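You operate a simulated robot arm through the tools that you are given. There is no shell and no other tool.

The job below is to be done with a simulated robot arm. You get a single attempt, and the scene is never put back.

JOB
Pull the rear steel plate out to its 90 mm mark.
Fine: the tee wrench lies across the plates: stand it in the tool holder; loosen the plate's wing nut and tighten it again; leave the other plate and its nut.

Only the result counts: the job must be done as asked and must still hold three seconds after the hand-in. Knocking over, shifting, dropping, spilling or breaking anything else fails it.

ROBOT AND FRAMES
A 7-joint arm with a fingered hand, fixed in place. Base frame: the origin is on the floor under the middle of its stand, x ahead of it, y to its left, z up. Lengths are in m, angles in degrees, forces in N, time in s.
With the tool pointing down near the work surface it reaches from about 0.1 to 0.8 m from the base axis. Its first joint turns from -166.0 to 166.0 degrees. Payload 4.9 kg.
The TCP is the grasp point between the finger pads, 0.032 m short of the fingertips. In the tool frame z runs along the fingers and y along their closing line. The gripper opens to 0.192 m; its body begins 0.089 m behind the TCP. The gripper is a hand of 3 fingers: y runs from the thumb to the fingers, the wrist lies at [0, 0, -0.267] in the tool frame.
Orientation is that of the tool frame in the base frame, as a unit quaternion [w, x, y, z]. With the fingers straight down and closing along the base's y, the tool's x points along the base's -x, its y along +y and its z along -z.

CONTROLS
- The arm moves only by the tool apply_moves. Its argument "commands" is a list of rows, each a list of 6 numbers: the shift along the tool's x, y, z in m, then the turn, a rotation vector about the tool's x, y, z in degrees. In form: [[x, y, z, wx, wy, wz], ...]. A call has 1 to 20 rows; each row is the pose to reach, as a shift and turn from the pose commanded when the call began, along the tool's axes at that moment. Each row takes 0.2 s and may step no farther than 0.05 m and 8.6 degrees from the row before; otherwise, the whole call is refused. Where a pose cannot be reached the arm comes as near as it can. A force on the tool above 90 N (or 10 N above the force at the start of the call, whichever is more), or a blocked arm, ends the call early, and 0.2 s more pass. In this call time passes only in rows, and 0.2 s behind the last. The reply holds the time, the measured pose of the TCP, the force on the tool along the base axes, the opening and the grip force, in the units named above and with some noise, with the torque about the TCP (base axes, N m) and any sound that the robot's microphone picked up.
- Cameras (640 x 400 px; columns grow to the right, rows downward): "scene" is fixed at [0.3983, -0.4991, 1.3446]; the picture's right is [0.98, -0.20, 0.00], its down [-0.10, -0.48, -0.87] and it looks along [0.17, 0.86, -0.49] (base axes); focal length 305 px, centre (320, 200). "wrist" rides on the gripper at [0.08, -0.046, -0.113] in the tool frame; the picture's right is [0.50, 0.87, 0.00], its down [-0.67, 0.39, -0.63] and it looks along [-0.55, 0.31, 0.78] (tool axes); focal length 226 px, centre (320, 200).
- capture(camera): a new picture of that camera. No time passes.
- set_fingers(finger1, finger2, thumb_bend): sets how far each is bent, from 0 (flat) to 1 (curled in); at 0.3 the hand is open as for a grip, at 0.7 the pads meet at the TCP. One left out holds its place. A second passes; each finger stops where it meets its share of the squeeze, and holds until it gets a number again. It is the only way to open and close the hand. It gives what a move gives, with no picture; readings hold the bend of each and the force on the fingers (four entries, about 0 where the hand has none), thumb and palm.
- probe_pixels(camera, pixels): for up to 12 pixels [column, row] of the newest picture of that camera ("zoom" is the newest enlarged one), the place [x, y, z] in the base frame of the surface seen there, good to about 0.002 m. No time passes.
- inspect(camera, box): a new picture of the part [left, top, right, bottom] of that camera's present view, enlarged. No time passes.
- hand_in(): hands the job in; it is judged then, once.

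Unless the task says otherwise, let go and move clear before handing in.

The tools are called after "Request:" as a command line: name --pt "numbers of a row" for each row, then --argument value for the rest, lists and objects as JSON in quotes. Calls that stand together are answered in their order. apply_moves: Moves the arm, as the interface text tells. Its arguments: {"type":"object","properties":{"commands":{"type":"array","items":{"type":"array","items":{"type":"number"}}}},"required":["commands"]} The other tools are called the same way: set_fingers (finger1, finger2, thumb_bend) moves the fingers one by one; capture (camera) takes a picture; probe_pixels (camera, pixels) gives the place of the surface under pixels of a picture; inspect (camera, box) takes an enlarged picture of a part of a camera's view; hand_in () hands the job in.

At the start:

```text
time: 0.0
tcp_pos: [0.5199, -0.1724, 1.2127]
tcp_rot: [0.001, 0.0, 1.0, 0.0]
ft_force: [0.2, 0.6, -0.4]
torque: [0.01, 0.03, 0.0]
gripper_width: 0.1918
finger_force: 0.1
shape: jaw
bend: [0.3, 0.3, 0.3]
finger forces: [0.1, 0.0, 0.0, 0.1, 0.0, 0.0]
```

scene: 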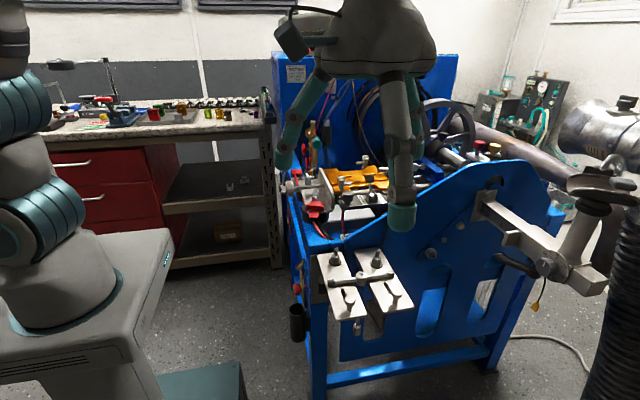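
wrist: 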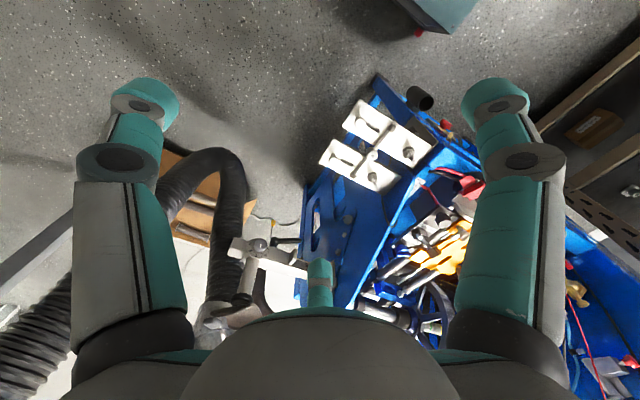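

The scene picture shows two steel plates around pixels (345,285) and (385,280), with a tee wrench lying across them and a dark cup (tool holder?) at (297,322). I'll take enlarged pictures of that area.

Request:
inspect --camera "scene" --box '[280, 220, 440, 345]'

Request:
inspect --camera "wrist" --box '[300, 60, 480, 220]'

```text
3.20 times, centred on (360, 282) of scene
```

zoom: 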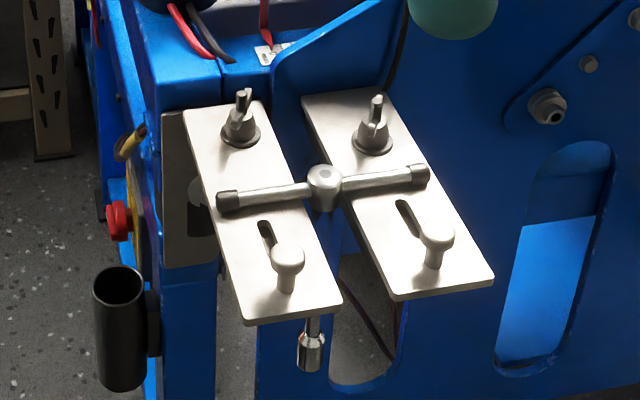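

```text
2.50 times, centred on (390, 140) of wrist
```

zoom: 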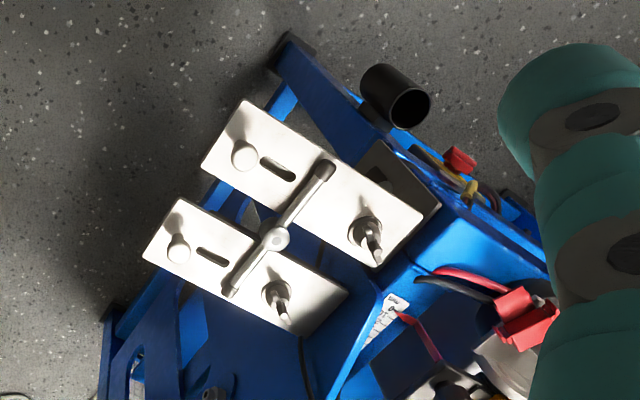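

The wrench seems to hang with its shank between the plates and its cross handle on top of them; the black cup at zoom (120,320) looks like the tool holder. I'll probe the features to get geometry.

Request:
inspect --camera "scene" --box '[310, 235, 410, 300]'

Request:
capture --camera "scene"

Request:
capture --camera "wrist"

```text
6.15 times, centred on (360, 268) of scene
```

zoom: 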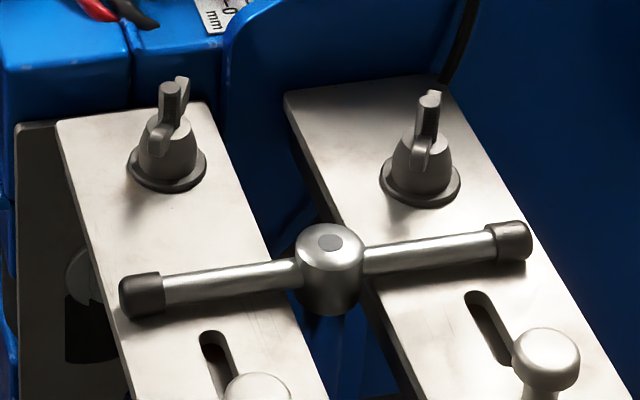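

```text
taken
```

scene: 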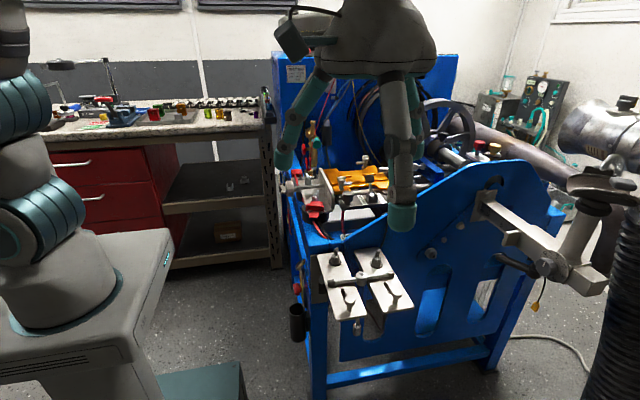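

```text
taken
```

wrist: 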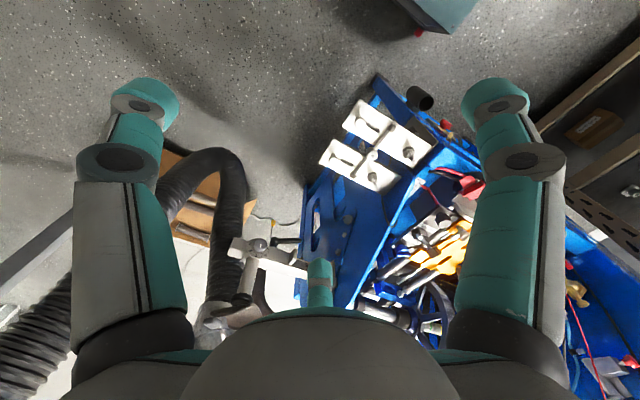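

There is a small printed label with "mm" at zoom (220,15). I'll enlarge it and probe the main points.

Request:
inspect --camera "scene" --box '[325, 222, 375, 254]'

Request:
inspect --camera "wrist" --box '[430, 160, 480, 200]'

Request:
inspect --camera "wrist" --box '[350, 80, 450, 200]'

Request:
inspect --camera "scene" --box '[280, 220, 440, 345]'

Request:
probe_pixels --camera "zoom" --pixels '[[184, 110], [262, 102], [342, 303], [246, 325], [303, 96], [386, 88], [492, 282], [397, 300], [119, 270], [98, 290], [142, 290], [119, 306]]'

Request:
probe_pixels --camera "zoom" --pixels '[[325, 172], [325, 185], [228, 200], [420, 172], [240, 100], [238, 125], [377, 100], [372, 130], [288, 252], [437, 232], [265, 225], [402, 205]]'

Request:
probe_pixels --camera "zoom" --pixels '[[311, 340], [310, 365], [314, 322], [272, 243], [417, 230], [272, 50], [180, 140], [180, 240], [152, 310], [118, 380], [400, 155], [260, 150]]'

```text
12.50 times, centred on (350, 238) of scene
```

zoom: 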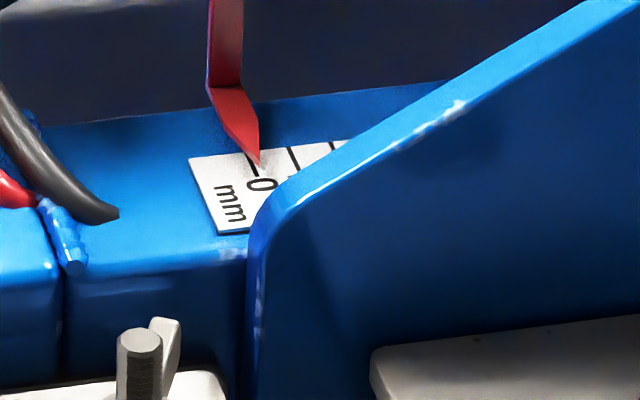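

```text
10.00 times, centred on (455, 180) of wrist
```

zoom: 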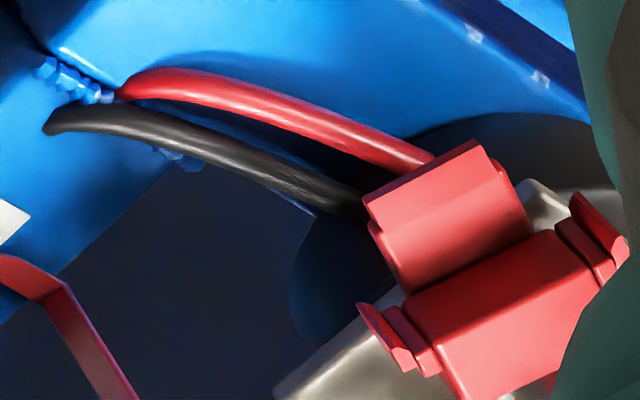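

```text
3.33 times, centred on (400, 140) of wrist
```

zoom: 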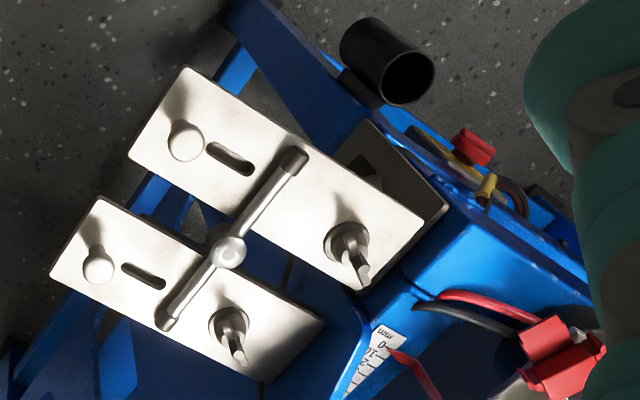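

```text
3.20 times, centred on (360, 282) of scene
```

zoom: 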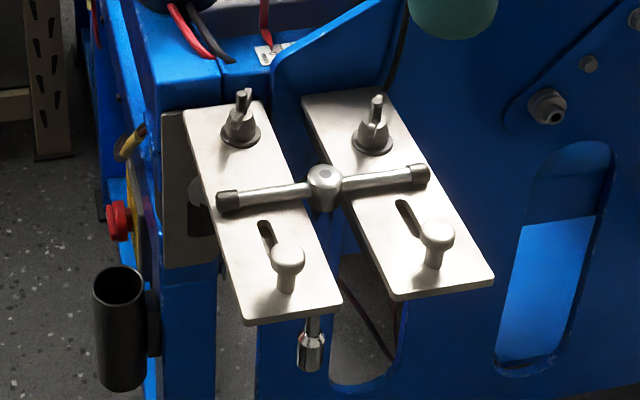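

```text
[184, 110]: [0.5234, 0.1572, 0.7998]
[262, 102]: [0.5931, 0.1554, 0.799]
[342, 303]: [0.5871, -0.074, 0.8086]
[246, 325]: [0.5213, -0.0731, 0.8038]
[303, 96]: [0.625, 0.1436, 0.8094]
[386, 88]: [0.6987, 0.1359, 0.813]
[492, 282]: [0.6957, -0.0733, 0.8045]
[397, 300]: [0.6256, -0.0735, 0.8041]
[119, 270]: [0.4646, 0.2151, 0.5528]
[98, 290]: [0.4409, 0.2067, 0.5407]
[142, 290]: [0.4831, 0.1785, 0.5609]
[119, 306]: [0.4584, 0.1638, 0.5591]
```

```text
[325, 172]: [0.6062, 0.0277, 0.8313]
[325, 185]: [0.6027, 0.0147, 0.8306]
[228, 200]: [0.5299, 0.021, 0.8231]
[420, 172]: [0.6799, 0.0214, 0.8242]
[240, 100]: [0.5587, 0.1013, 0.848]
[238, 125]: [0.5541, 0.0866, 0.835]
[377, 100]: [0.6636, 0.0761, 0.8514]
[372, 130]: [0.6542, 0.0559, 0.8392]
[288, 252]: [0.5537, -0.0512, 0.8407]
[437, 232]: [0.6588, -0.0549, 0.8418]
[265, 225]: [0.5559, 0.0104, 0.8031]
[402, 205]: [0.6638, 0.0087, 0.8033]
```

```text
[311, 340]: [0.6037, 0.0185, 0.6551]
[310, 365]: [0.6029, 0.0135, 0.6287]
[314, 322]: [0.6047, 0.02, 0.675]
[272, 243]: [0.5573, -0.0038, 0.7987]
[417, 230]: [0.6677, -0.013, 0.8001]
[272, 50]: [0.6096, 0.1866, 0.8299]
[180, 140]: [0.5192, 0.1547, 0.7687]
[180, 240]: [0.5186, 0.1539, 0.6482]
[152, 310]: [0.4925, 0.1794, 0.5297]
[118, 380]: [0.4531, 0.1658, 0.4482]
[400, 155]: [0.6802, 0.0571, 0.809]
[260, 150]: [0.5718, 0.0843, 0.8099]
```

The plates lie at z≈0.80 and run along y: one at x 0.52–0.59, the other at x 0.625–0.70. The wrench hub is at about (0.605, 0.02, 0.83) with its socket hanging at z≈0.63, and the cup mouth is at about (0.46, 0.19, 0.55). Before moving closer I'll probe the machine for obstacles.

Request:
probe_pixels --camera "scene" --pixels '[[315, 208], [345, 180], [365, 160], [325, 130], [310, 125], [290, 187], [440, 110], [495, 165], [548, 260], [600, 285], [430, 165], [340, 100]]'

Request:
probe_pixels --camera "scene" --pixels '[[297, 240], [297, 290], [300, 340], [320, 360], [490, 210], [440, 250], [300, 262], [296, 310], [305, 320], [200, 385], [125, 245], [160, 240]]'

```text
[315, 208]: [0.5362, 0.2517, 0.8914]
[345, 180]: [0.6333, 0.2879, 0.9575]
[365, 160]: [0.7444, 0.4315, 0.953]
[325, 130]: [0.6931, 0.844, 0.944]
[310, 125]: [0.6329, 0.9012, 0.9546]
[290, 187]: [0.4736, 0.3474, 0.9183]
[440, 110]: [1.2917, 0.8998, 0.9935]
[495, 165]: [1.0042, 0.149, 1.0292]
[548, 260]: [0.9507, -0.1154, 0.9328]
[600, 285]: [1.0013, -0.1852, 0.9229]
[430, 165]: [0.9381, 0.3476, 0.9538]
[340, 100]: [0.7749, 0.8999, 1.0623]
```

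```text
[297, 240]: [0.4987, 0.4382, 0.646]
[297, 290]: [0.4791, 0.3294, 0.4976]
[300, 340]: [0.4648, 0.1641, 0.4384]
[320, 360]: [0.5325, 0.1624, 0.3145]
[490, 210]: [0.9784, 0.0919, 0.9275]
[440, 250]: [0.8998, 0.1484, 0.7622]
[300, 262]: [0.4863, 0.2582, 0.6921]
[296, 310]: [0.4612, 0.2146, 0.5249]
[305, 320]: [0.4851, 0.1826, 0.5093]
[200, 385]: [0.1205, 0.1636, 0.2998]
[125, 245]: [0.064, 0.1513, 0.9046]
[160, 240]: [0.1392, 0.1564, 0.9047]
```

The area above the plates is clear above z≈0.96. I'll move the hand to about (0.47, −0.04, 1.03) so that the wrist camera looks at the plates from close by.

Request:
apply_moves --pt "0.01 0.022 0.03 0 0 0" --pt "0.02 0.044 0.06 0 0 0" --pt "0.03 0.066 0.09 0 0 0" --pt "0.04 0.088 0.12 0 0 0" --pt "0.05 0.11 0.15 0 0 0" --pt "0.05 0.132 0.18 0 0 0"

Request:
capture --camera "wrist"

Request:
capture --camera "scene"

```text
time: 1.4
tcp_pos: [0.4707, -0.0408, 1.033]
tcp_rot: [0.002, 0.001, 1.0, 0.002]
ft_force: [-1.0, 0.6, 0.4]
torque: [-0.01, 0.0, -0.02]
gripper_width: 0.1918
finger_force: 0.0
shape: jaw
bend: [0.3, 0.3, 0.3]
finger forces: [0.0, 0.0, 0.1, 0.0, 0.0, 0.0]
```

```text
taken
```

wrist: 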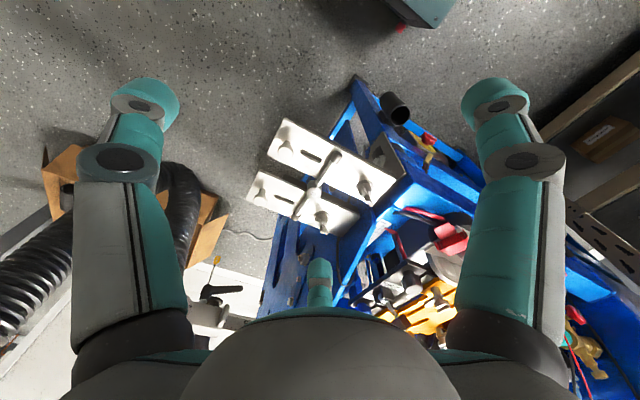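

```text
taken
```

scene: 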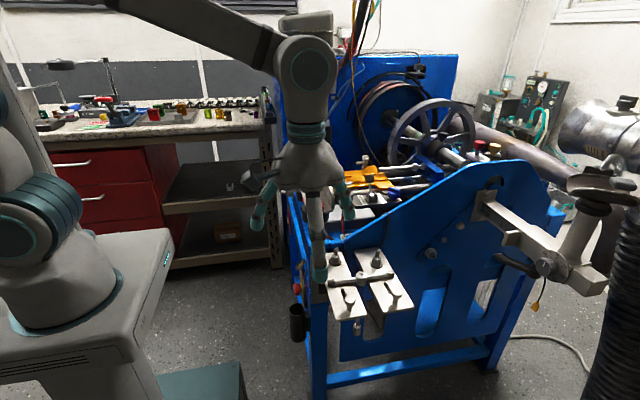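

Now the wrist view shows the plates around pixels (310,175). I'll enlarge that part and the scale near (400,215).

Request:
inspect --camera "wrist" --box '[240, 110, 400, 240]'

Request:
inspect --camera "wrist" --box '[340, 180, 420, 240]'

Request:
inspect --camera "scene" --box '[320, 235, 420, 320]'

```text
3.08 times, centred on (320, 175) of wrist
```

zoom: 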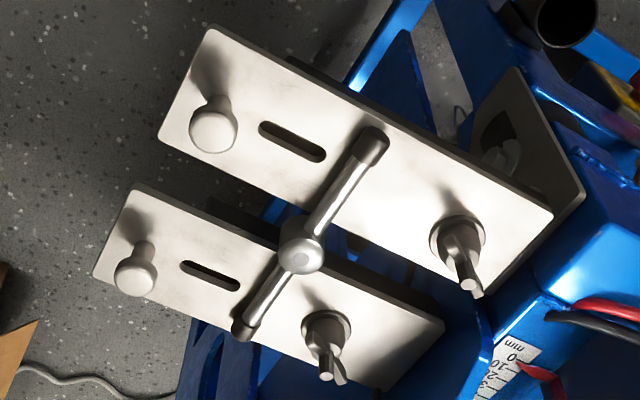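

```text
6.67 times, centred on (380, 210) of wrist
```

zoom: 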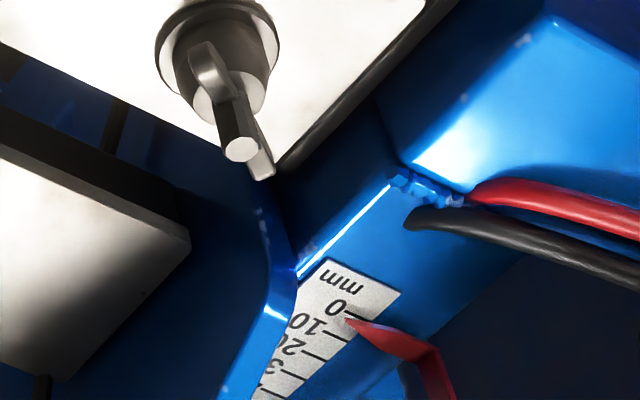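

```text
4.71 times, centred on (370, 278) of scene
```

zoom: 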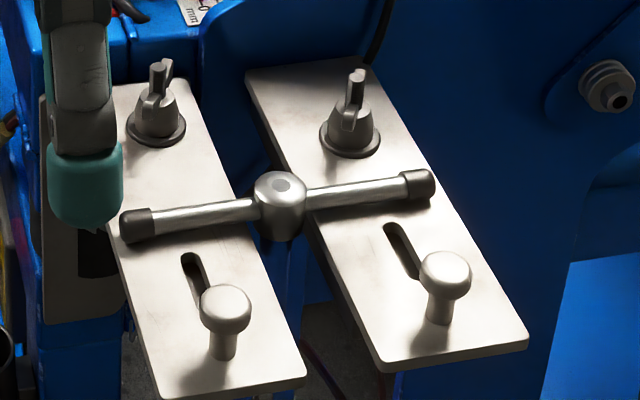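

The printed scale by the red pointer runs along +x from 0. I still need to find which marks belong to the plates, so I'll enlarge the plates' slots and edges.

Request:
inspect --camera "wrist" --box '[245, 165, 325, 215]'

Request:
inspect --camera "wrist" --box '[275, 115, 345, 165]'

Request:
inspect --camera "wrist" --box '[300, 180, 360, 220]'

Request:
inspect --camera "scene" --box '[355, 240, 425, 320]'

Request:
inspect --camera "scene" --box '[285, 150, 425, 260]'

```text
8.00 times, centred on (285, 190) of wrist
```

zoom: 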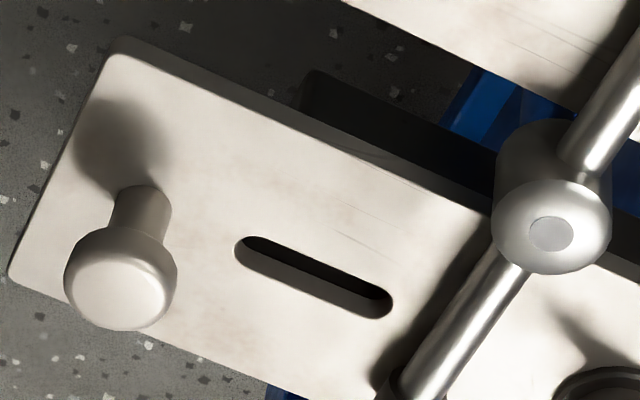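

```text
8.00 times, centred on (310, 140) of wrist
```

zoom: 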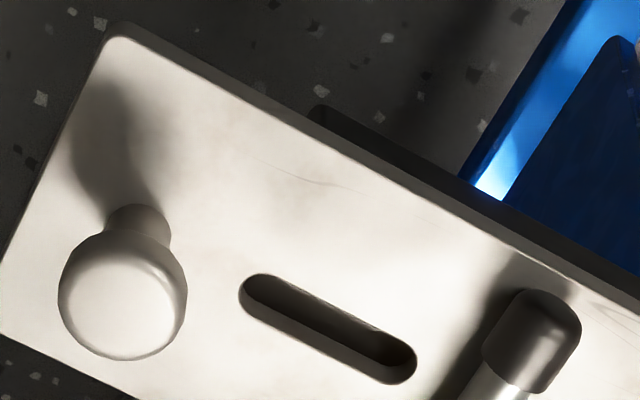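

```text
10.00 times, centred on (330, 200) of wrist
```

zoom: 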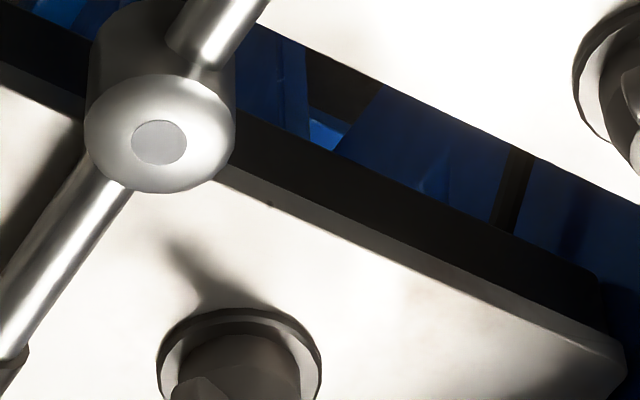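

```text
5.00 times, centred on (390, 280) of scene
```

zoom: 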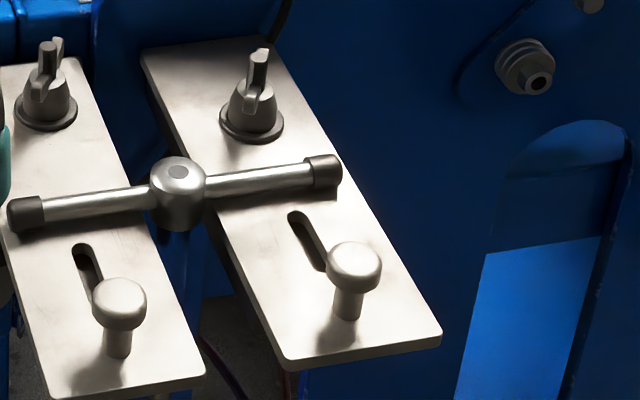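

```text
3.64 times, centred on (355, 205) of scene
```

zoom: 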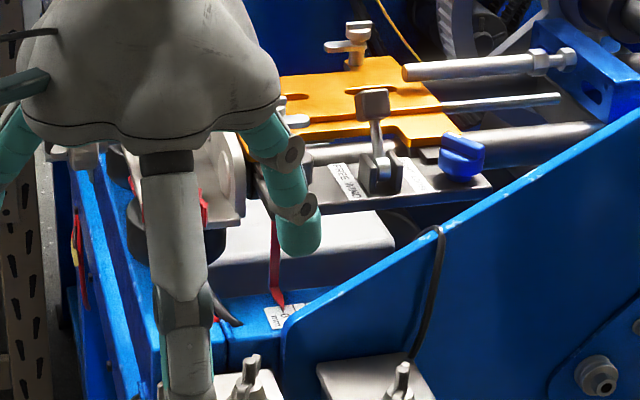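

The visible −x sides of the plates and the slots carry no marks. I'll swing the hand round so the wrist camera looks at the plates from the +x side.

Request:
apply_moves --pt "-0.02 0 -0.02 0 0 -8" --pt "-0.042 0 -0.03 0 0 -16" --pt "-0.064 -0.002 -0.03 0 0 -24" --pt "-0.086 -0.003 -0.03 0 0 -32" --pt "-0.107 -0.004 -0.03 0 0 -40" --pt "-0.128 -0.005 -0.03 0 0 -48" --pt "-0.149 -0.006 -0.03 0 0 -56" --pt "-0.17 -0.007 -0.03 0 0 -64" --pt "-0.19 -0.008 -0.03 0 0 -72" --pt "-0.21 -0.009 -0.03 0 0 -80" --pt "-0.23 -0.01 -0.03 0 0 -88" --pt "-0.25 -0.011 -0.03 0 0 -96" --pt "-0.27 -0.012 -0.03 0 0 -104" --pt "-0.29 -0.013 -0.03 0 0 -112" --pt "-0.31 -0.014 -0.03 0 0 -120"

Request:
capture --camera "wrist"

Request:
capture --camera "scene"

```text
time: 4.6
tcp_pos: [0.6774, 0.0889, 0.9979]
tcp_rot: [0.033, 0.781, -0.619, 0.073]
ft_force: [0.9, -6.4, -6.7]
torque: [0.57, 0.09, 0.0]
gripper_width: 0.192
finger_force: 0.0
shape: jaw
bend: [0.3, 0.3, 0.3]
finger forces: [0.0, 0.1, 0.0, 0.1, 0.0, 0.0]
out of reach, approached as far as the arm can: row 11, 12, 13, 14, 15
```

```text
taken
```

wrist: 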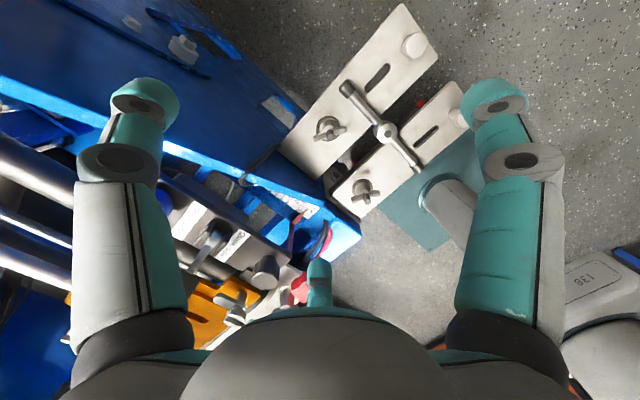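

```text
taken
```

scene: 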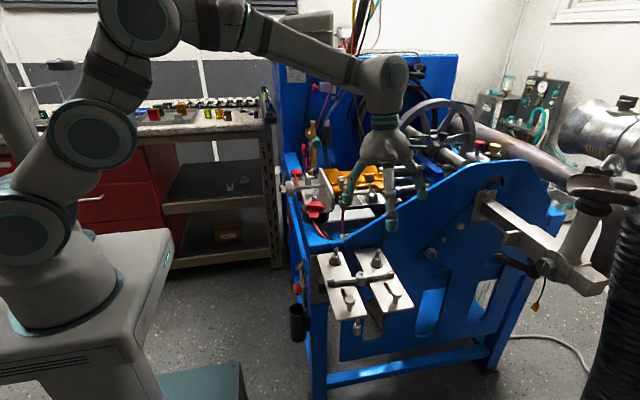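

The arm could not reach the last rows and stopped at (0.677, 0.089, 0.998) with small forces showing. I'll look closely at whether any finger touches the machine before moving on.

Request:
inspect --camera "scene" --box '[310, 90, 470, 260]'

Request:
inspect --camera "wrist" --box '[250, 0, 490, 230]'

```text
2.35 times, centred on (390, 175) of scene
```

zoom: 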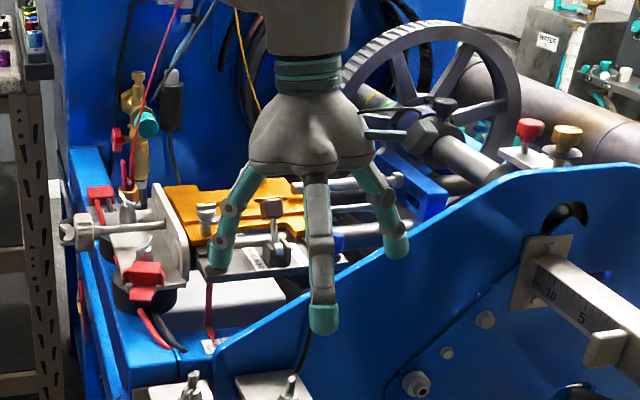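

```text
1.74 times, centred on (370, 115) of wrist
```

zoom: 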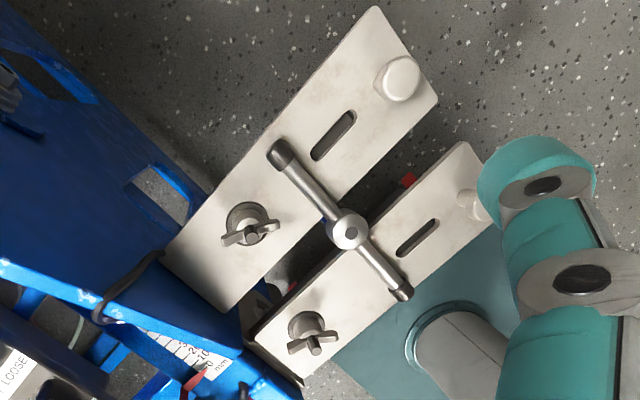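

Nothing looks touched: the fingertips at zoom (325,320), (225,260) and (395,245) hang free over the clamp table. I'll back up slowly with a small move first to see how the arm follows.

Request:
apply_moves --pt "0 0 -0.02 0 0 0"

```text
time: 5.0
tcp_pos: [0.6765, 0.0958, 1.0213]
tcp_rot: [0.029, 0.782, -0.617, 0.076]
ft_force: [-0.5, -0.1, -0.4]
torque: [-0.02, 0.0, -0.03]
gripper_width: 0.1919
finger_force: 0.0
shape: jaw
bend: [0.3, 0.3, 0.3]
finger forces: [0.0, 0.0, 0.1, 0.0, 0.0, 0.0]
```

The forces are back to zero, so the hand is free. I'll view the plates from this side again, and check the surroundings.

Request:
capture --camera "wrist"

Request:
inspect --camera "wrist" --box '[330, 0, 450, 80]'

Request:
inspect --camera "wrist" --box '[270, 100, 430, 230]'

Request:
inspect --camera "wrist" --box '[200, 160, 360, 290]'

Request:
inspect --camera "scene" --box '[310, 90, 470, 260]'

```text
taken
```

wrist: 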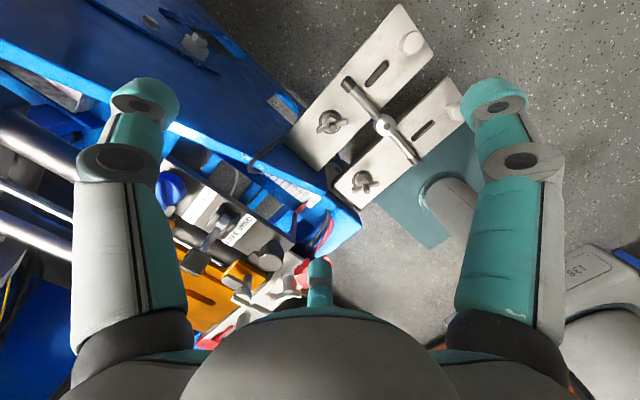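

```text
5.00 times, centred on (390, 40) of wrist
```

zoom: 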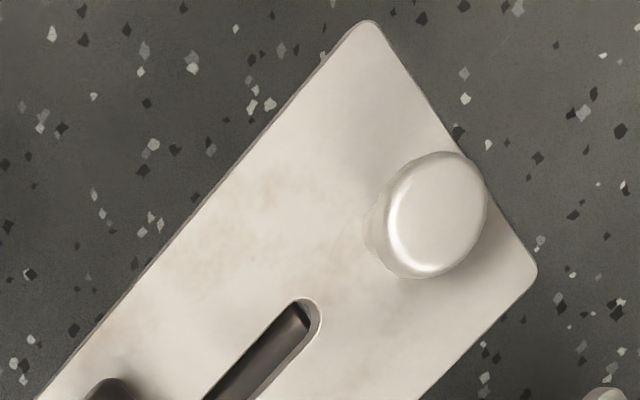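

```text
3.08 times, centred on (350, 165) of wrist
```

zoom: 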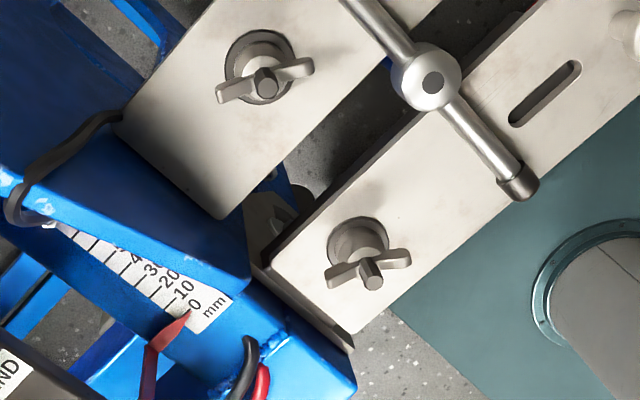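

```text
3.08 times, centred on (280, 225) of wrist
```

zoom: 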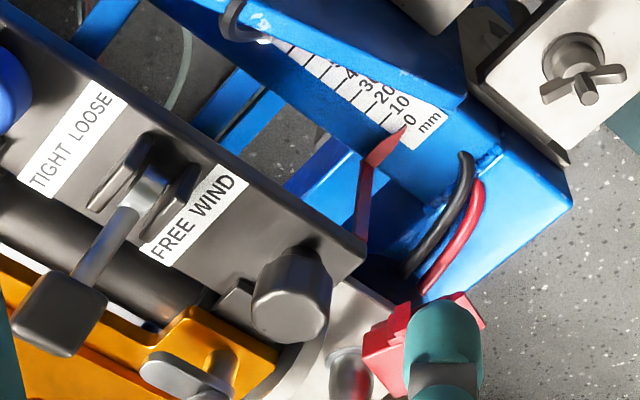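

```text
2.35 times, centred on (390, 175) of scene
```

zoom: 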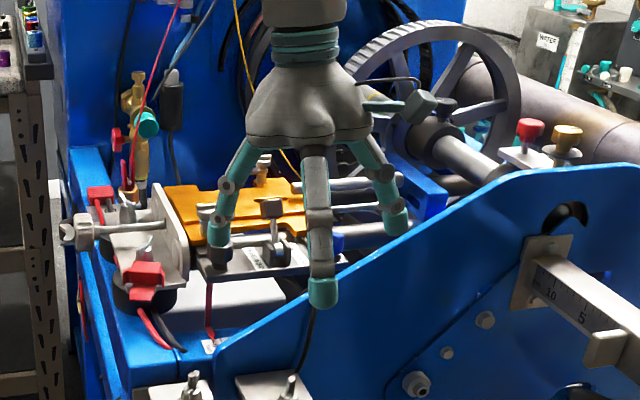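

The label text ("TIGHT LOOSE", "mm 0 10 20") reads for someone standing on the robot's side facing +x, so the rear plate is the far one at x≈0.66. The plates carry no visible marks yet, so they may show once the plate slides. I'll lift, turn the hand back upright to its first yaw and look at the cup.

Request:
apply_moves --pt "0 0 -0.03 -0.77 -0.29 7.94" --pt "0 0 -0.06 -1.54 -0.58 15.88" --pt "0.009 0.02 -0.075 -2.31 -0.88 23.8" --pt "0.018 0.04 -0.08 -3.08 -1.17 31.75" --pt "0.027 0.06 -0.085 -3.85 -1.46 39.7" --pt "0.036 0.08 -0.09 -4.6 -1.75 47.6" --pt "0.045 0.1 -0.096 -5.4 -2.05 55.6" --pt "0.054 0.12 -0.096 -6.15 -2.34 63.5" --pt "0.063 0.14 -0.096 -6.9 -2.6 71.4" --pt "0.07 0.16 -0.096 -7.7 -2.9 79.4" --pt "0.077 0.175 -0.096 -8.5 -3.2 87.3" --pt "0.083 0.187 -0.096 -9.2 -3.5 95.3" --pt "0.087 0.194 -0.096 -10 -3.8 103.2"

Request:
capture --camera "wrist"

Request:
capture --camera "scene"

```text
time: 7.8
tcp_pos: [0.4999, -0.0199, 1.1202]
tcp_rot: [0.001, 0.001, 1.0, 0.001]
ft_force: [0.7, -0.3, 0.2]
torque: [0.01, -0.04, -0.01]
gripper_width: 0.1921
finger_force: 0.0
shape: jaw
bend: [0.3, 0.3, 0.3]
finger forces: [0.1, 0.0, 0.0, 0.0, 0.0, 0.0]
```

```text
taken
```

wrist: 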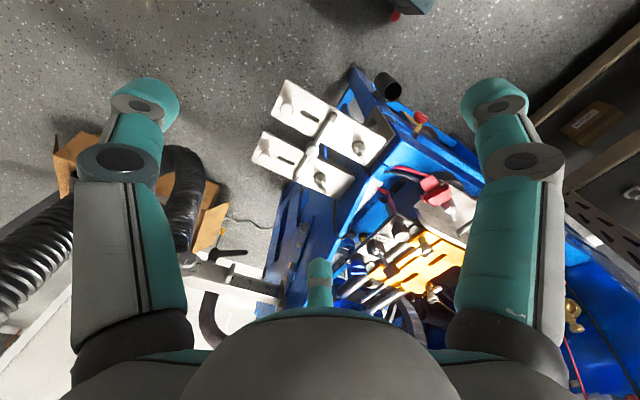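

```text
taken
```

scene: 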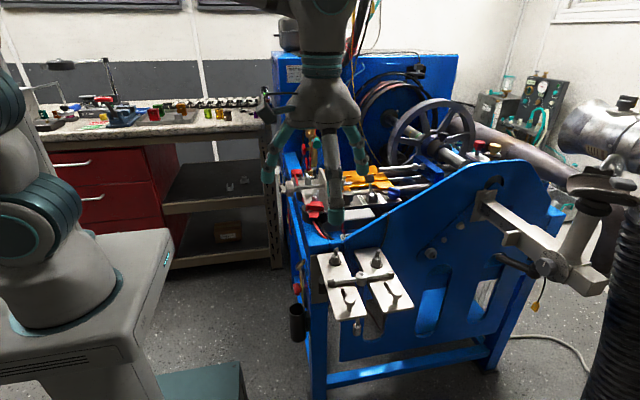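

The hand is back upright at (0.50, −0.02, 1.12). I'll enlarge the cup near wrist pixel (388,88) and the scene view of it, and probe both.

Request:
inspect --camera "wrist" --box '[350, 60, 430, 130]'

Request:
probe_pixels --camera "wrist" --pixels '[[379, 82], [376, 90], [382, 100], [392, 101], [402, 95], [399, 85], [390, 78], [391, 92], [395, 93], [386, 95], [384, 88], [388, 88]]'

Request:
inspect --camera "scene" --box '[280, 240, 350, 350]'

Request:
probe_pixels --camera "scene" --pixels '[[297, 304], [290, 308], [304, 308], [297, 313], [297, 306], [297, 309], [297, 340], [291, 320], [303, 320], [305, 300], [300, 300], [297, 275]]'

```text
5.71 times, centred on (390, 95) of wrist
```

zoom: 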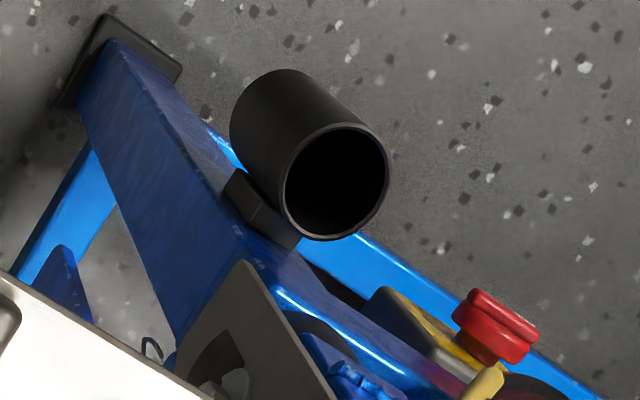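

```text
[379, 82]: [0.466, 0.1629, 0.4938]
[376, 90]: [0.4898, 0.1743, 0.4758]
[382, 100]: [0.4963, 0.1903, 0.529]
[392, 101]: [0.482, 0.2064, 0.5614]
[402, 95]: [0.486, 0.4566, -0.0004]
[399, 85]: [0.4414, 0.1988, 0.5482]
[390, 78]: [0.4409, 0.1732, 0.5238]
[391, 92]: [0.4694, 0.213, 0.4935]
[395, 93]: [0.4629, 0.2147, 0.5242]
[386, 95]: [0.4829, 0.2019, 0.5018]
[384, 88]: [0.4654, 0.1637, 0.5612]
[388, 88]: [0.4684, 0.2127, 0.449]
```

```text
3.64 times, centred on (315, 295) of scene
```

zoom: 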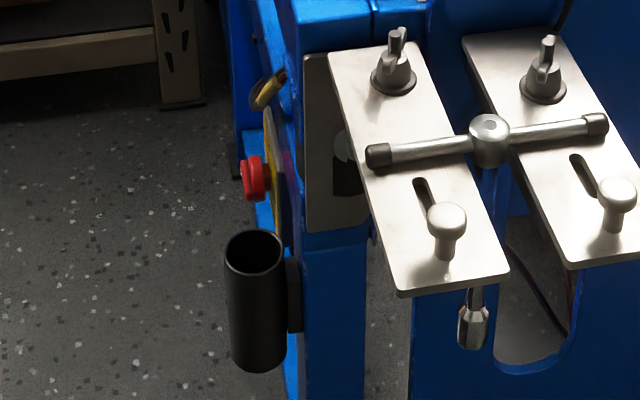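

```text
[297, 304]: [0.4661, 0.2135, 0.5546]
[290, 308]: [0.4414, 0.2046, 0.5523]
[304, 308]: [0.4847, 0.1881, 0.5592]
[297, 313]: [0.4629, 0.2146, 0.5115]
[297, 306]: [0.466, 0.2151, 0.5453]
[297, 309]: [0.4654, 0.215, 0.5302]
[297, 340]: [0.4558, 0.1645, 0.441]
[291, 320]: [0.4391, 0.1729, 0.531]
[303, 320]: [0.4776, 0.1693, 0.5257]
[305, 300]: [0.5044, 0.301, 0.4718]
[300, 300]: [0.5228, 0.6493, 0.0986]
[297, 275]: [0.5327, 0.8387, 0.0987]
```

The cup is a round holder with its mouth at z≈0.56 centred near (0.462, 0.19), about 45 mm bore, mounted on the frame's −x side. Before grasping I want to see how the fingers move, so I'll half close the hand in free space.

Request:
set_fingers --finger1 0.5 --finger2 0.5 --thumb_bend 0.5

Request:
capture --camera "wrist"

Request:
inspect --camera "scene" --box '[230, 60, 410, 240]'

```text
time: 8.8
tcp_pos: [0.4995, -0.02, 1.1213]
tcp_rot: [0.001, 0.001, 1.0, 0.0]
ft_force: [0.0, -0.6, 0.2]
torque: [0.03, 0.06, 0.03]
gripper_width: 0.0845
finger_force: 0.1
shape: fingers
bend: [0.5, 0.5, 0.5]
finger forces: [0.1, 0.0, 0.0, 0.0, 0.0, 0.0]
```

```text
taken
```

wrist: 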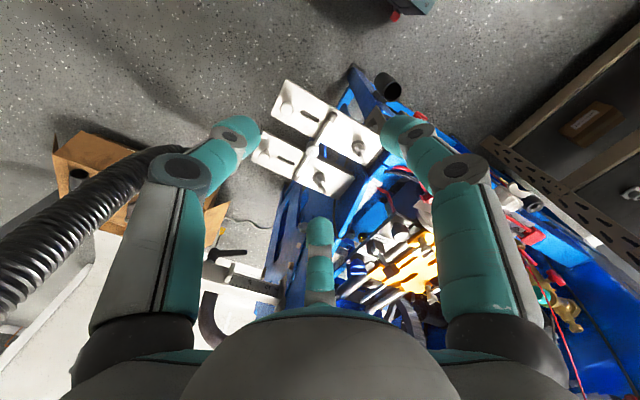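

```text
2.22 times, centred on (320, 150) of scene
```

zoom: 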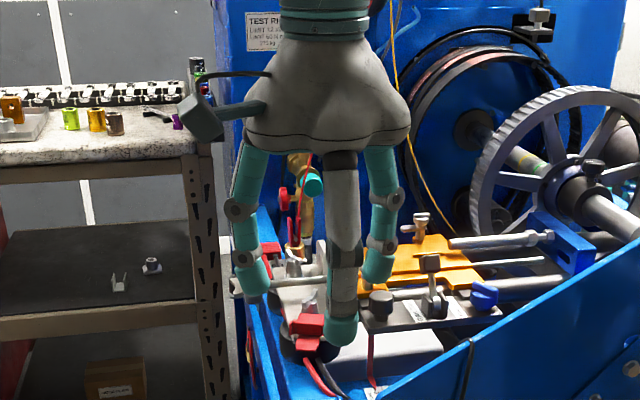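

The width is 0.0845 at bend 0.5. I'll probe the fingertip positions in the enlarged picture to learn how deep they reach below the TCP.

Request:
probe_pixels --camera "zoom" --pixels '[[343, 344], [343, 330], [258, 297], [256, 285], [374, 283], [376, 270], [343, 290], [343, 250], [240, 208], [388, 195], [325, 110], [345, 190]]'

Request:
set_fingers --finger1 0.58 --finger2 0.58 --thumb_bend 0.58

Request:
inspect --camera "scene" --box '[230, 60, 410, 240]'

Request:
probe_pixels --camera "zoom" --pixels '[[343, 344], [343, 330], [258, 297], [256, 285], [374, 283], [376, 270], [343, 290], [343, 250], [240, 208], [388, 195], [325, 110], [345, 190]]'

Request:
capture --camera "wrist"

```text
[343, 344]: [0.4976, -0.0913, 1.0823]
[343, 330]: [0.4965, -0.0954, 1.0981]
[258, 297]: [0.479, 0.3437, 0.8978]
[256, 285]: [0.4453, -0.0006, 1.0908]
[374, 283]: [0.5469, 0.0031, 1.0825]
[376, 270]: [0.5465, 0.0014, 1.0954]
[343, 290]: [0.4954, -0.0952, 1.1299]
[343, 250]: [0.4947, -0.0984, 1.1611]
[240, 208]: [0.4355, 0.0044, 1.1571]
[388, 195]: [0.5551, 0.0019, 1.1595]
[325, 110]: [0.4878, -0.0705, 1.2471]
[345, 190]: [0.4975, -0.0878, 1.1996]
```

```text
time: 9.8
tcp_pos: [0.4988, -0.0212, 1.1209]
tcp_rot: [0.0, 0.001, 1.0, 0.0]
ft_force: [0.2, -0.1, 0.6]
torque: [-0.01, 0.0, -0.03]
gripper_width: 0.0553
finger_force: 0.1
shape: fingers
bend: [0.57, 0.57, 0.57]
finger forces: [0.0, 0.0, 0.0, 0.1, 0.0, 0.0]
```

```text
2.22 times, centred on (320, 150) of scene
```

zoom: 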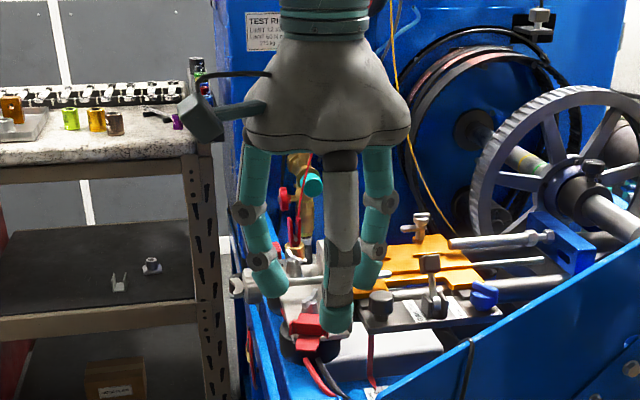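

```text
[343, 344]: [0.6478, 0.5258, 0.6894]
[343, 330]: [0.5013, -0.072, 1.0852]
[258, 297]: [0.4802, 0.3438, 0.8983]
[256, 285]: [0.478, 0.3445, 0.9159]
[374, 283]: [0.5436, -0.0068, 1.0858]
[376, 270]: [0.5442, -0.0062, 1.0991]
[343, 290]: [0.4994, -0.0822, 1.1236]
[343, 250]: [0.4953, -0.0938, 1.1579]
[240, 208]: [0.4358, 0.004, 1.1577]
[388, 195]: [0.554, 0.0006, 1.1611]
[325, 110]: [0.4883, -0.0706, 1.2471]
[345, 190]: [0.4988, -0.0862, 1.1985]
```

```text
taken
```

wrist: 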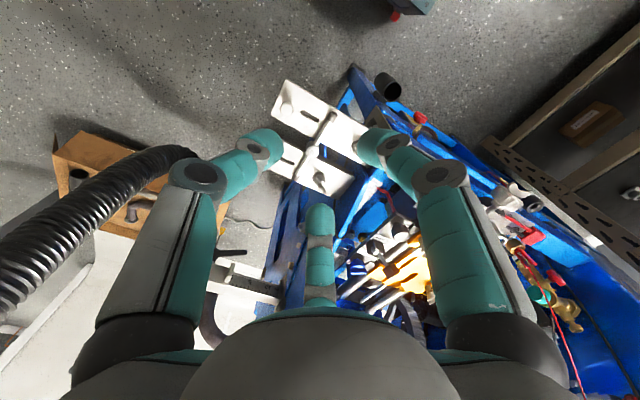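

Fingers are about 28 mm thick, with tips ~0.035–0.04 below the TCP at these bends, so the hub must be pinched near the fingertips above the plates. I'll measure the wrench hub and bars more precisely.

Request:
inspect --camera "scene" --box '[325, 255, 400, 302]'

Request:
probe_pixels --camera "zoom" --pixels '[[300, 190], [300, 215], [262, 222], [345, 222], [300, 230], [220, 220], [220, 245], [400, 195], [400, 220], [60, 250], [560, 170], [450, 280]]'

```text
8.51 times, centred on (362, 278) of scene
```

zoom: 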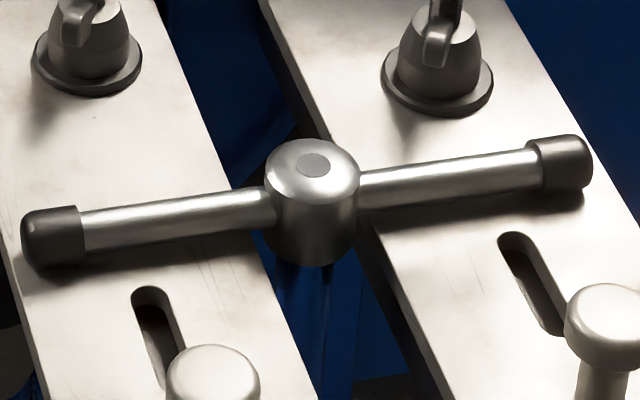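

```text
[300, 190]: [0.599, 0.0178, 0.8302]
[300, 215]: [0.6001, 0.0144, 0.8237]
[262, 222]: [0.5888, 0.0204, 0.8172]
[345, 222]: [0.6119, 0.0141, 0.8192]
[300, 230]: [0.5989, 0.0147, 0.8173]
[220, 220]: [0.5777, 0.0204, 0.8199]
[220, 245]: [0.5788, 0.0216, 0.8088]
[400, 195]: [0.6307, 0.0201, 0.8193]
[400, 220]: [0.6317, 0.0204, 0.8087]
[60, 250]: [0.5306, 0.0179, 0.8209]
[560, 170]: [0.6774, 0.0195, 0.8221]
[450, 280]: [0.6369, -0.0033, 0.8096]
```

The hub centre is at about (0.603, 0.027), 27 mm wide with its top at z≈0.831, and the wing nuts sit at about (0.558, 0.113) and (0.662, 0.082). To keep the fingers off the nuts I'll turn the hand half round, so the thumb comes down between the nuts; I do that turn at a safe height.

Request:
set_fingers --finger1 0.5 --finger2 0.5 --thumb_bend 0.5

Request:
apply_moves --pt "-0.005 0.0024 0 0 0 8.5" --pt "-0.01 0.0047 0 0 0 17" --pt "-0.015 0.007 0 0 0 25.5" --pt "-0.02 0.0094 0 0 0 34" --pt "-0.026 0.012 0 0 0 42.5" --pt "-0.031 0.014 0 0 0 51" --pt "-0.036 0.0165 0 0 0 59.5" --pt "-0.041 0.019 0 0 0 68" --pt "-0.046 0.021 0 0 0 76.5" --pt "-0.051 0.0235 0 0 0 85" --pt "-0.057 0.026 0 0 0 93.5" --pt "-0.062 0.028 0 0 0 102" --pt "-0.067 0.0305 0 0 0 110.5" --pt "-0.072 0.033 0 0 0 119" --pt "-0.077 0.035 0 0 0 127.5" --pt "-0.082 0.0375 0 0 0 136" --pt "-0.088 0.04 0 0 0 144.5" --pt "-0.093 0.0425 0 0 0 153" --pt "-0.098 0.045 0 0 0 161.5" --pt "-0.103 0.047 0 0 0 170"

Request:
capture --camera "wrist"

Request:
capture --camera "scene"

```text
time: 10.8
tcp_pos: [0.4989, -0.0206, 1.1213]
tcp_rot: [0.001, 0.001, 1.0, 0.0]
ft_force: [-0.3, 0.2, 1.0]
torque: [-0.03, 0.01, 0.0]
gripper_width: 0.0836
finger_force: 0.0
shape: fingers
bend: [0.5, 0.5, 0.5]
finger forces: [0.0, 0.0, 0.1, 0.0, 0.0, 0.0]
```

```text
time: 15.0
tcp_pos: [0.602, 0.0263, 1.1197]
tcp_rot: [0.0, 0.996, 0.085, 0.001]
ft_force: [-0.8, 0.3, -0.1]
torque: [-0.01, 0.03, 0.01]
gripper_width: 0.0838
finger_force: 0.2
shape: fingers
bend: [0.5, 0.5, 0.5]
finger forces: [0.0, 0.1, 0.0, 0.0, 0.1, 0.0]
```

```text
taken
```

wrist: 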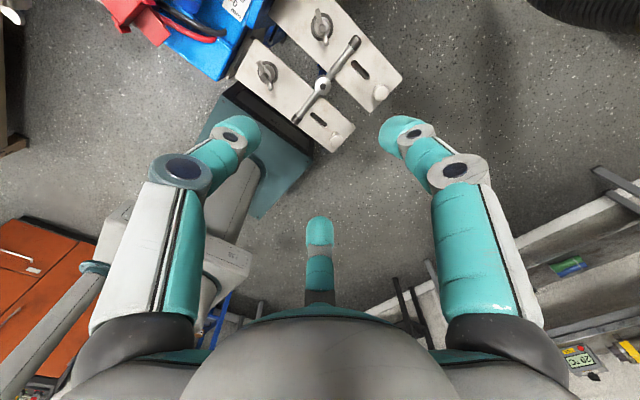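

```text
taken
```

scene: 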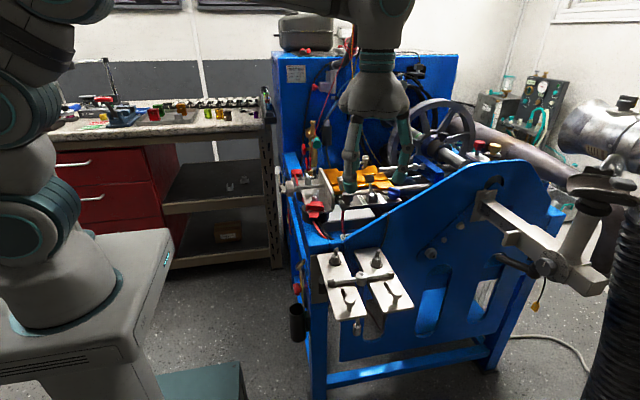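

The turn worked. From this side the wrist camera sees the plates' +x edges near pixel (350,70), so I'll enlarge that for marks.

Request:
inspect --camera "wrist" --box '[260, 0, 410, 110]'

Request:
inspect --camera "wrist" --box '[310, 0, 410, 70]'

Request:
inspect --camera "wrist" --box '[190, 0, 290, 70]'

```text
3.64 times, centred on (335, 55) of wrist
```

zoom: 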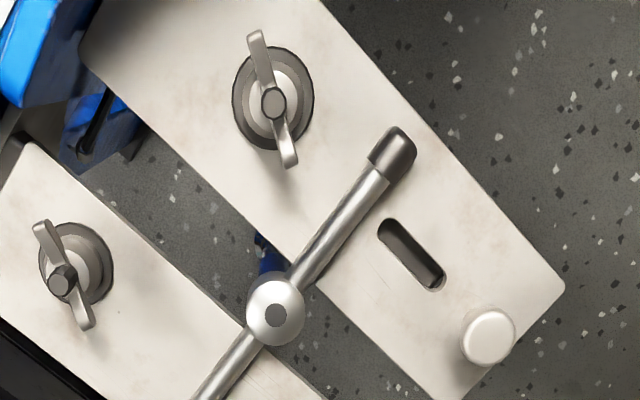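

```text
5.71 times, centred on (360, 35) of wrist
```

zoom: 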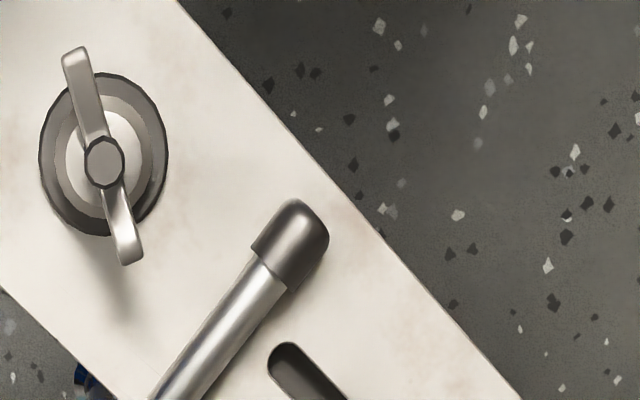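

```text
5.71 times, centred on (240, 35) of wrist
```

zoom: 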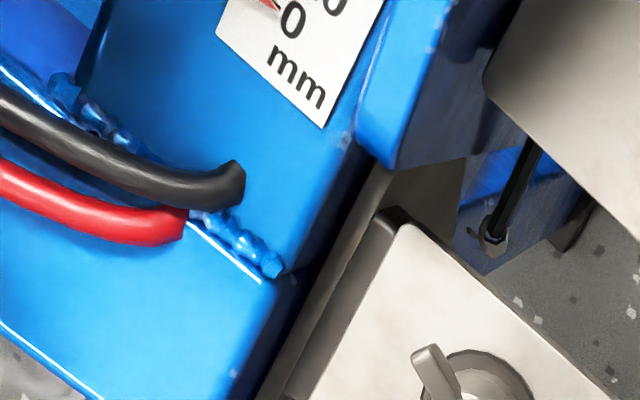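

No marks on the +x edges either; I'll watch for them once the plate moves. Now I finish the half turn, narrow the fingers a little, and come down over the hub to about z=0.90 for a look.

Request:
set_fingers --finger1 0.55 --finger2 0.55 --thumb_bend 0.55

Request:
apply_moves --pt "0.001 0 0.03 0 0 4.9" --pt "0.001 0 0.07 0 0 9.8" --pt "0.001 0 0.11 0 0 9.8" --pt "0.001 0 0.15 0 0 9.8" --pt "0.001 0 0.19 0 0 9.8" --pt "0.001 0 0.21 0 0 9.8"

Request:
capture --camera "wrist"

Request:
inspect --camera "scene" --box '[310, 200, 420, 310]'

```text
time: 16.0
tcp_pos: [0.6016, 0.0272, 1.1206]
tcp_rot: [0.001, 0.996, 0.086, 0.001]
ft_force: [0.1, -0.3, -1.3]
torque: [-0.01, -0.04, 0.03]
gripper_width: 0.0636
finger_force: 0.1
shape: fingers
bend: [0.55, 0.55, 0.55]
finger forces: [0.0, 0.1, 0.1, 0.0, 0.0, 0.0]
```

```text
time: 17.4
tcp_pos: [0.6033, 0.0255, 0.9105]
tcp_rot: [0.001, 1.0, 0.001, 0.001]
ft_force: [-0.3, 0.2, 0.1]
torque: [0.04, 0.05, 0.0]
gripper_width: 0.0634
finger_force: 0.0
shape: fingers
bend: [0.55, 0.55, 0.55]
finger forces: [0.0, 0.1, 0.0, 0.0, 0.0, 0.0]
```

```text
taken
```

wrist: 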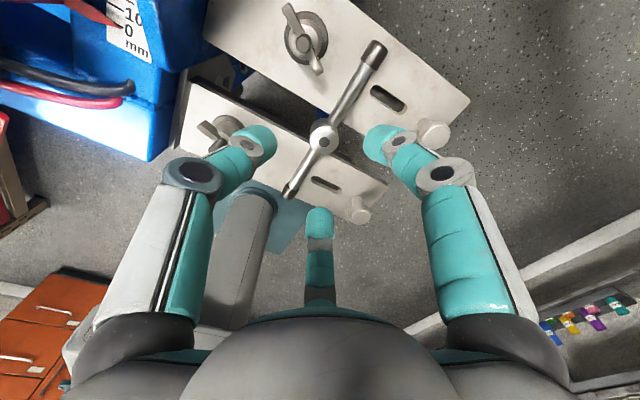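

```text
3.64 times, centred on (365, 255) of scene
```

zoom: 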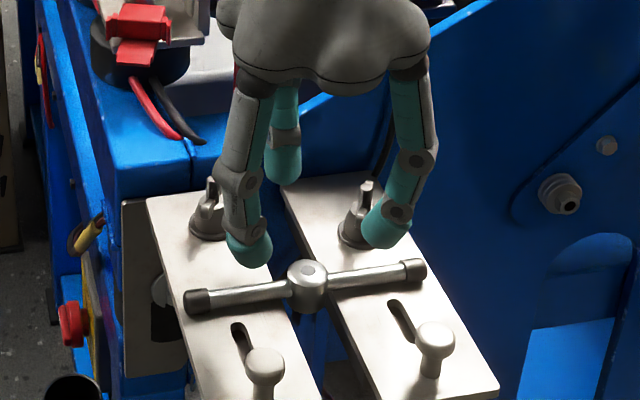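

The hand is centred above the hub, with the thumb heading between the nuts. I'll probe the hub, bars and nuts in the wrist view for a finer alignment.

Request:
probe_pixels --camera "wrist" --pixels '[[324, 137], [318, 133], [331, 137], [324, 145], [347, 100], [301, 174], [368, 58], [290, 190], [350, 110], [300, 40], [310, 60], [292, 10]]'

Request:
inspect --camera "wrist" --box '[270, 90, 390, 200]'

```text
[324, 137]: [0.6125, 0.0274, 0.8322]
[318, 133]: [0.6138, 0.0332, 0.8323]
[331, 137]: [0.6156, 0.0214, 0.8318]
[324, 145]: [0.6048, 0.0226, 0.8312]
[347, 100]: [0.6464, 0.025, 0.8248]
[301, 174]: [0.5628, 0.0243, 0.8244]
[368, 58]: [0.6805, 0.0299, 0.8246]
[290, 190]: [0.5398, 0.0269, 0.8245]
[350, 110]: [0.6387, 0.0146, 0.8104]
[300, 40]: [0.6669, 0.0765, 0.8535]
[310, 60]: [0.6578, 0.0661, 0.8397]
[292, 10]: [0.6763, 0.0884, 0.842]
```

```text
3.64 times, centred on (330, 145) of wrist
```

zoom: 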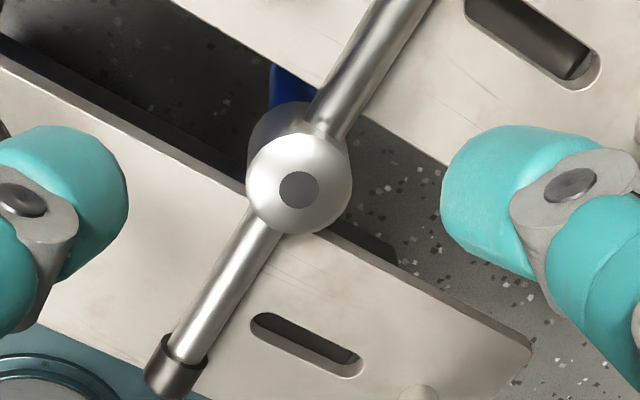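

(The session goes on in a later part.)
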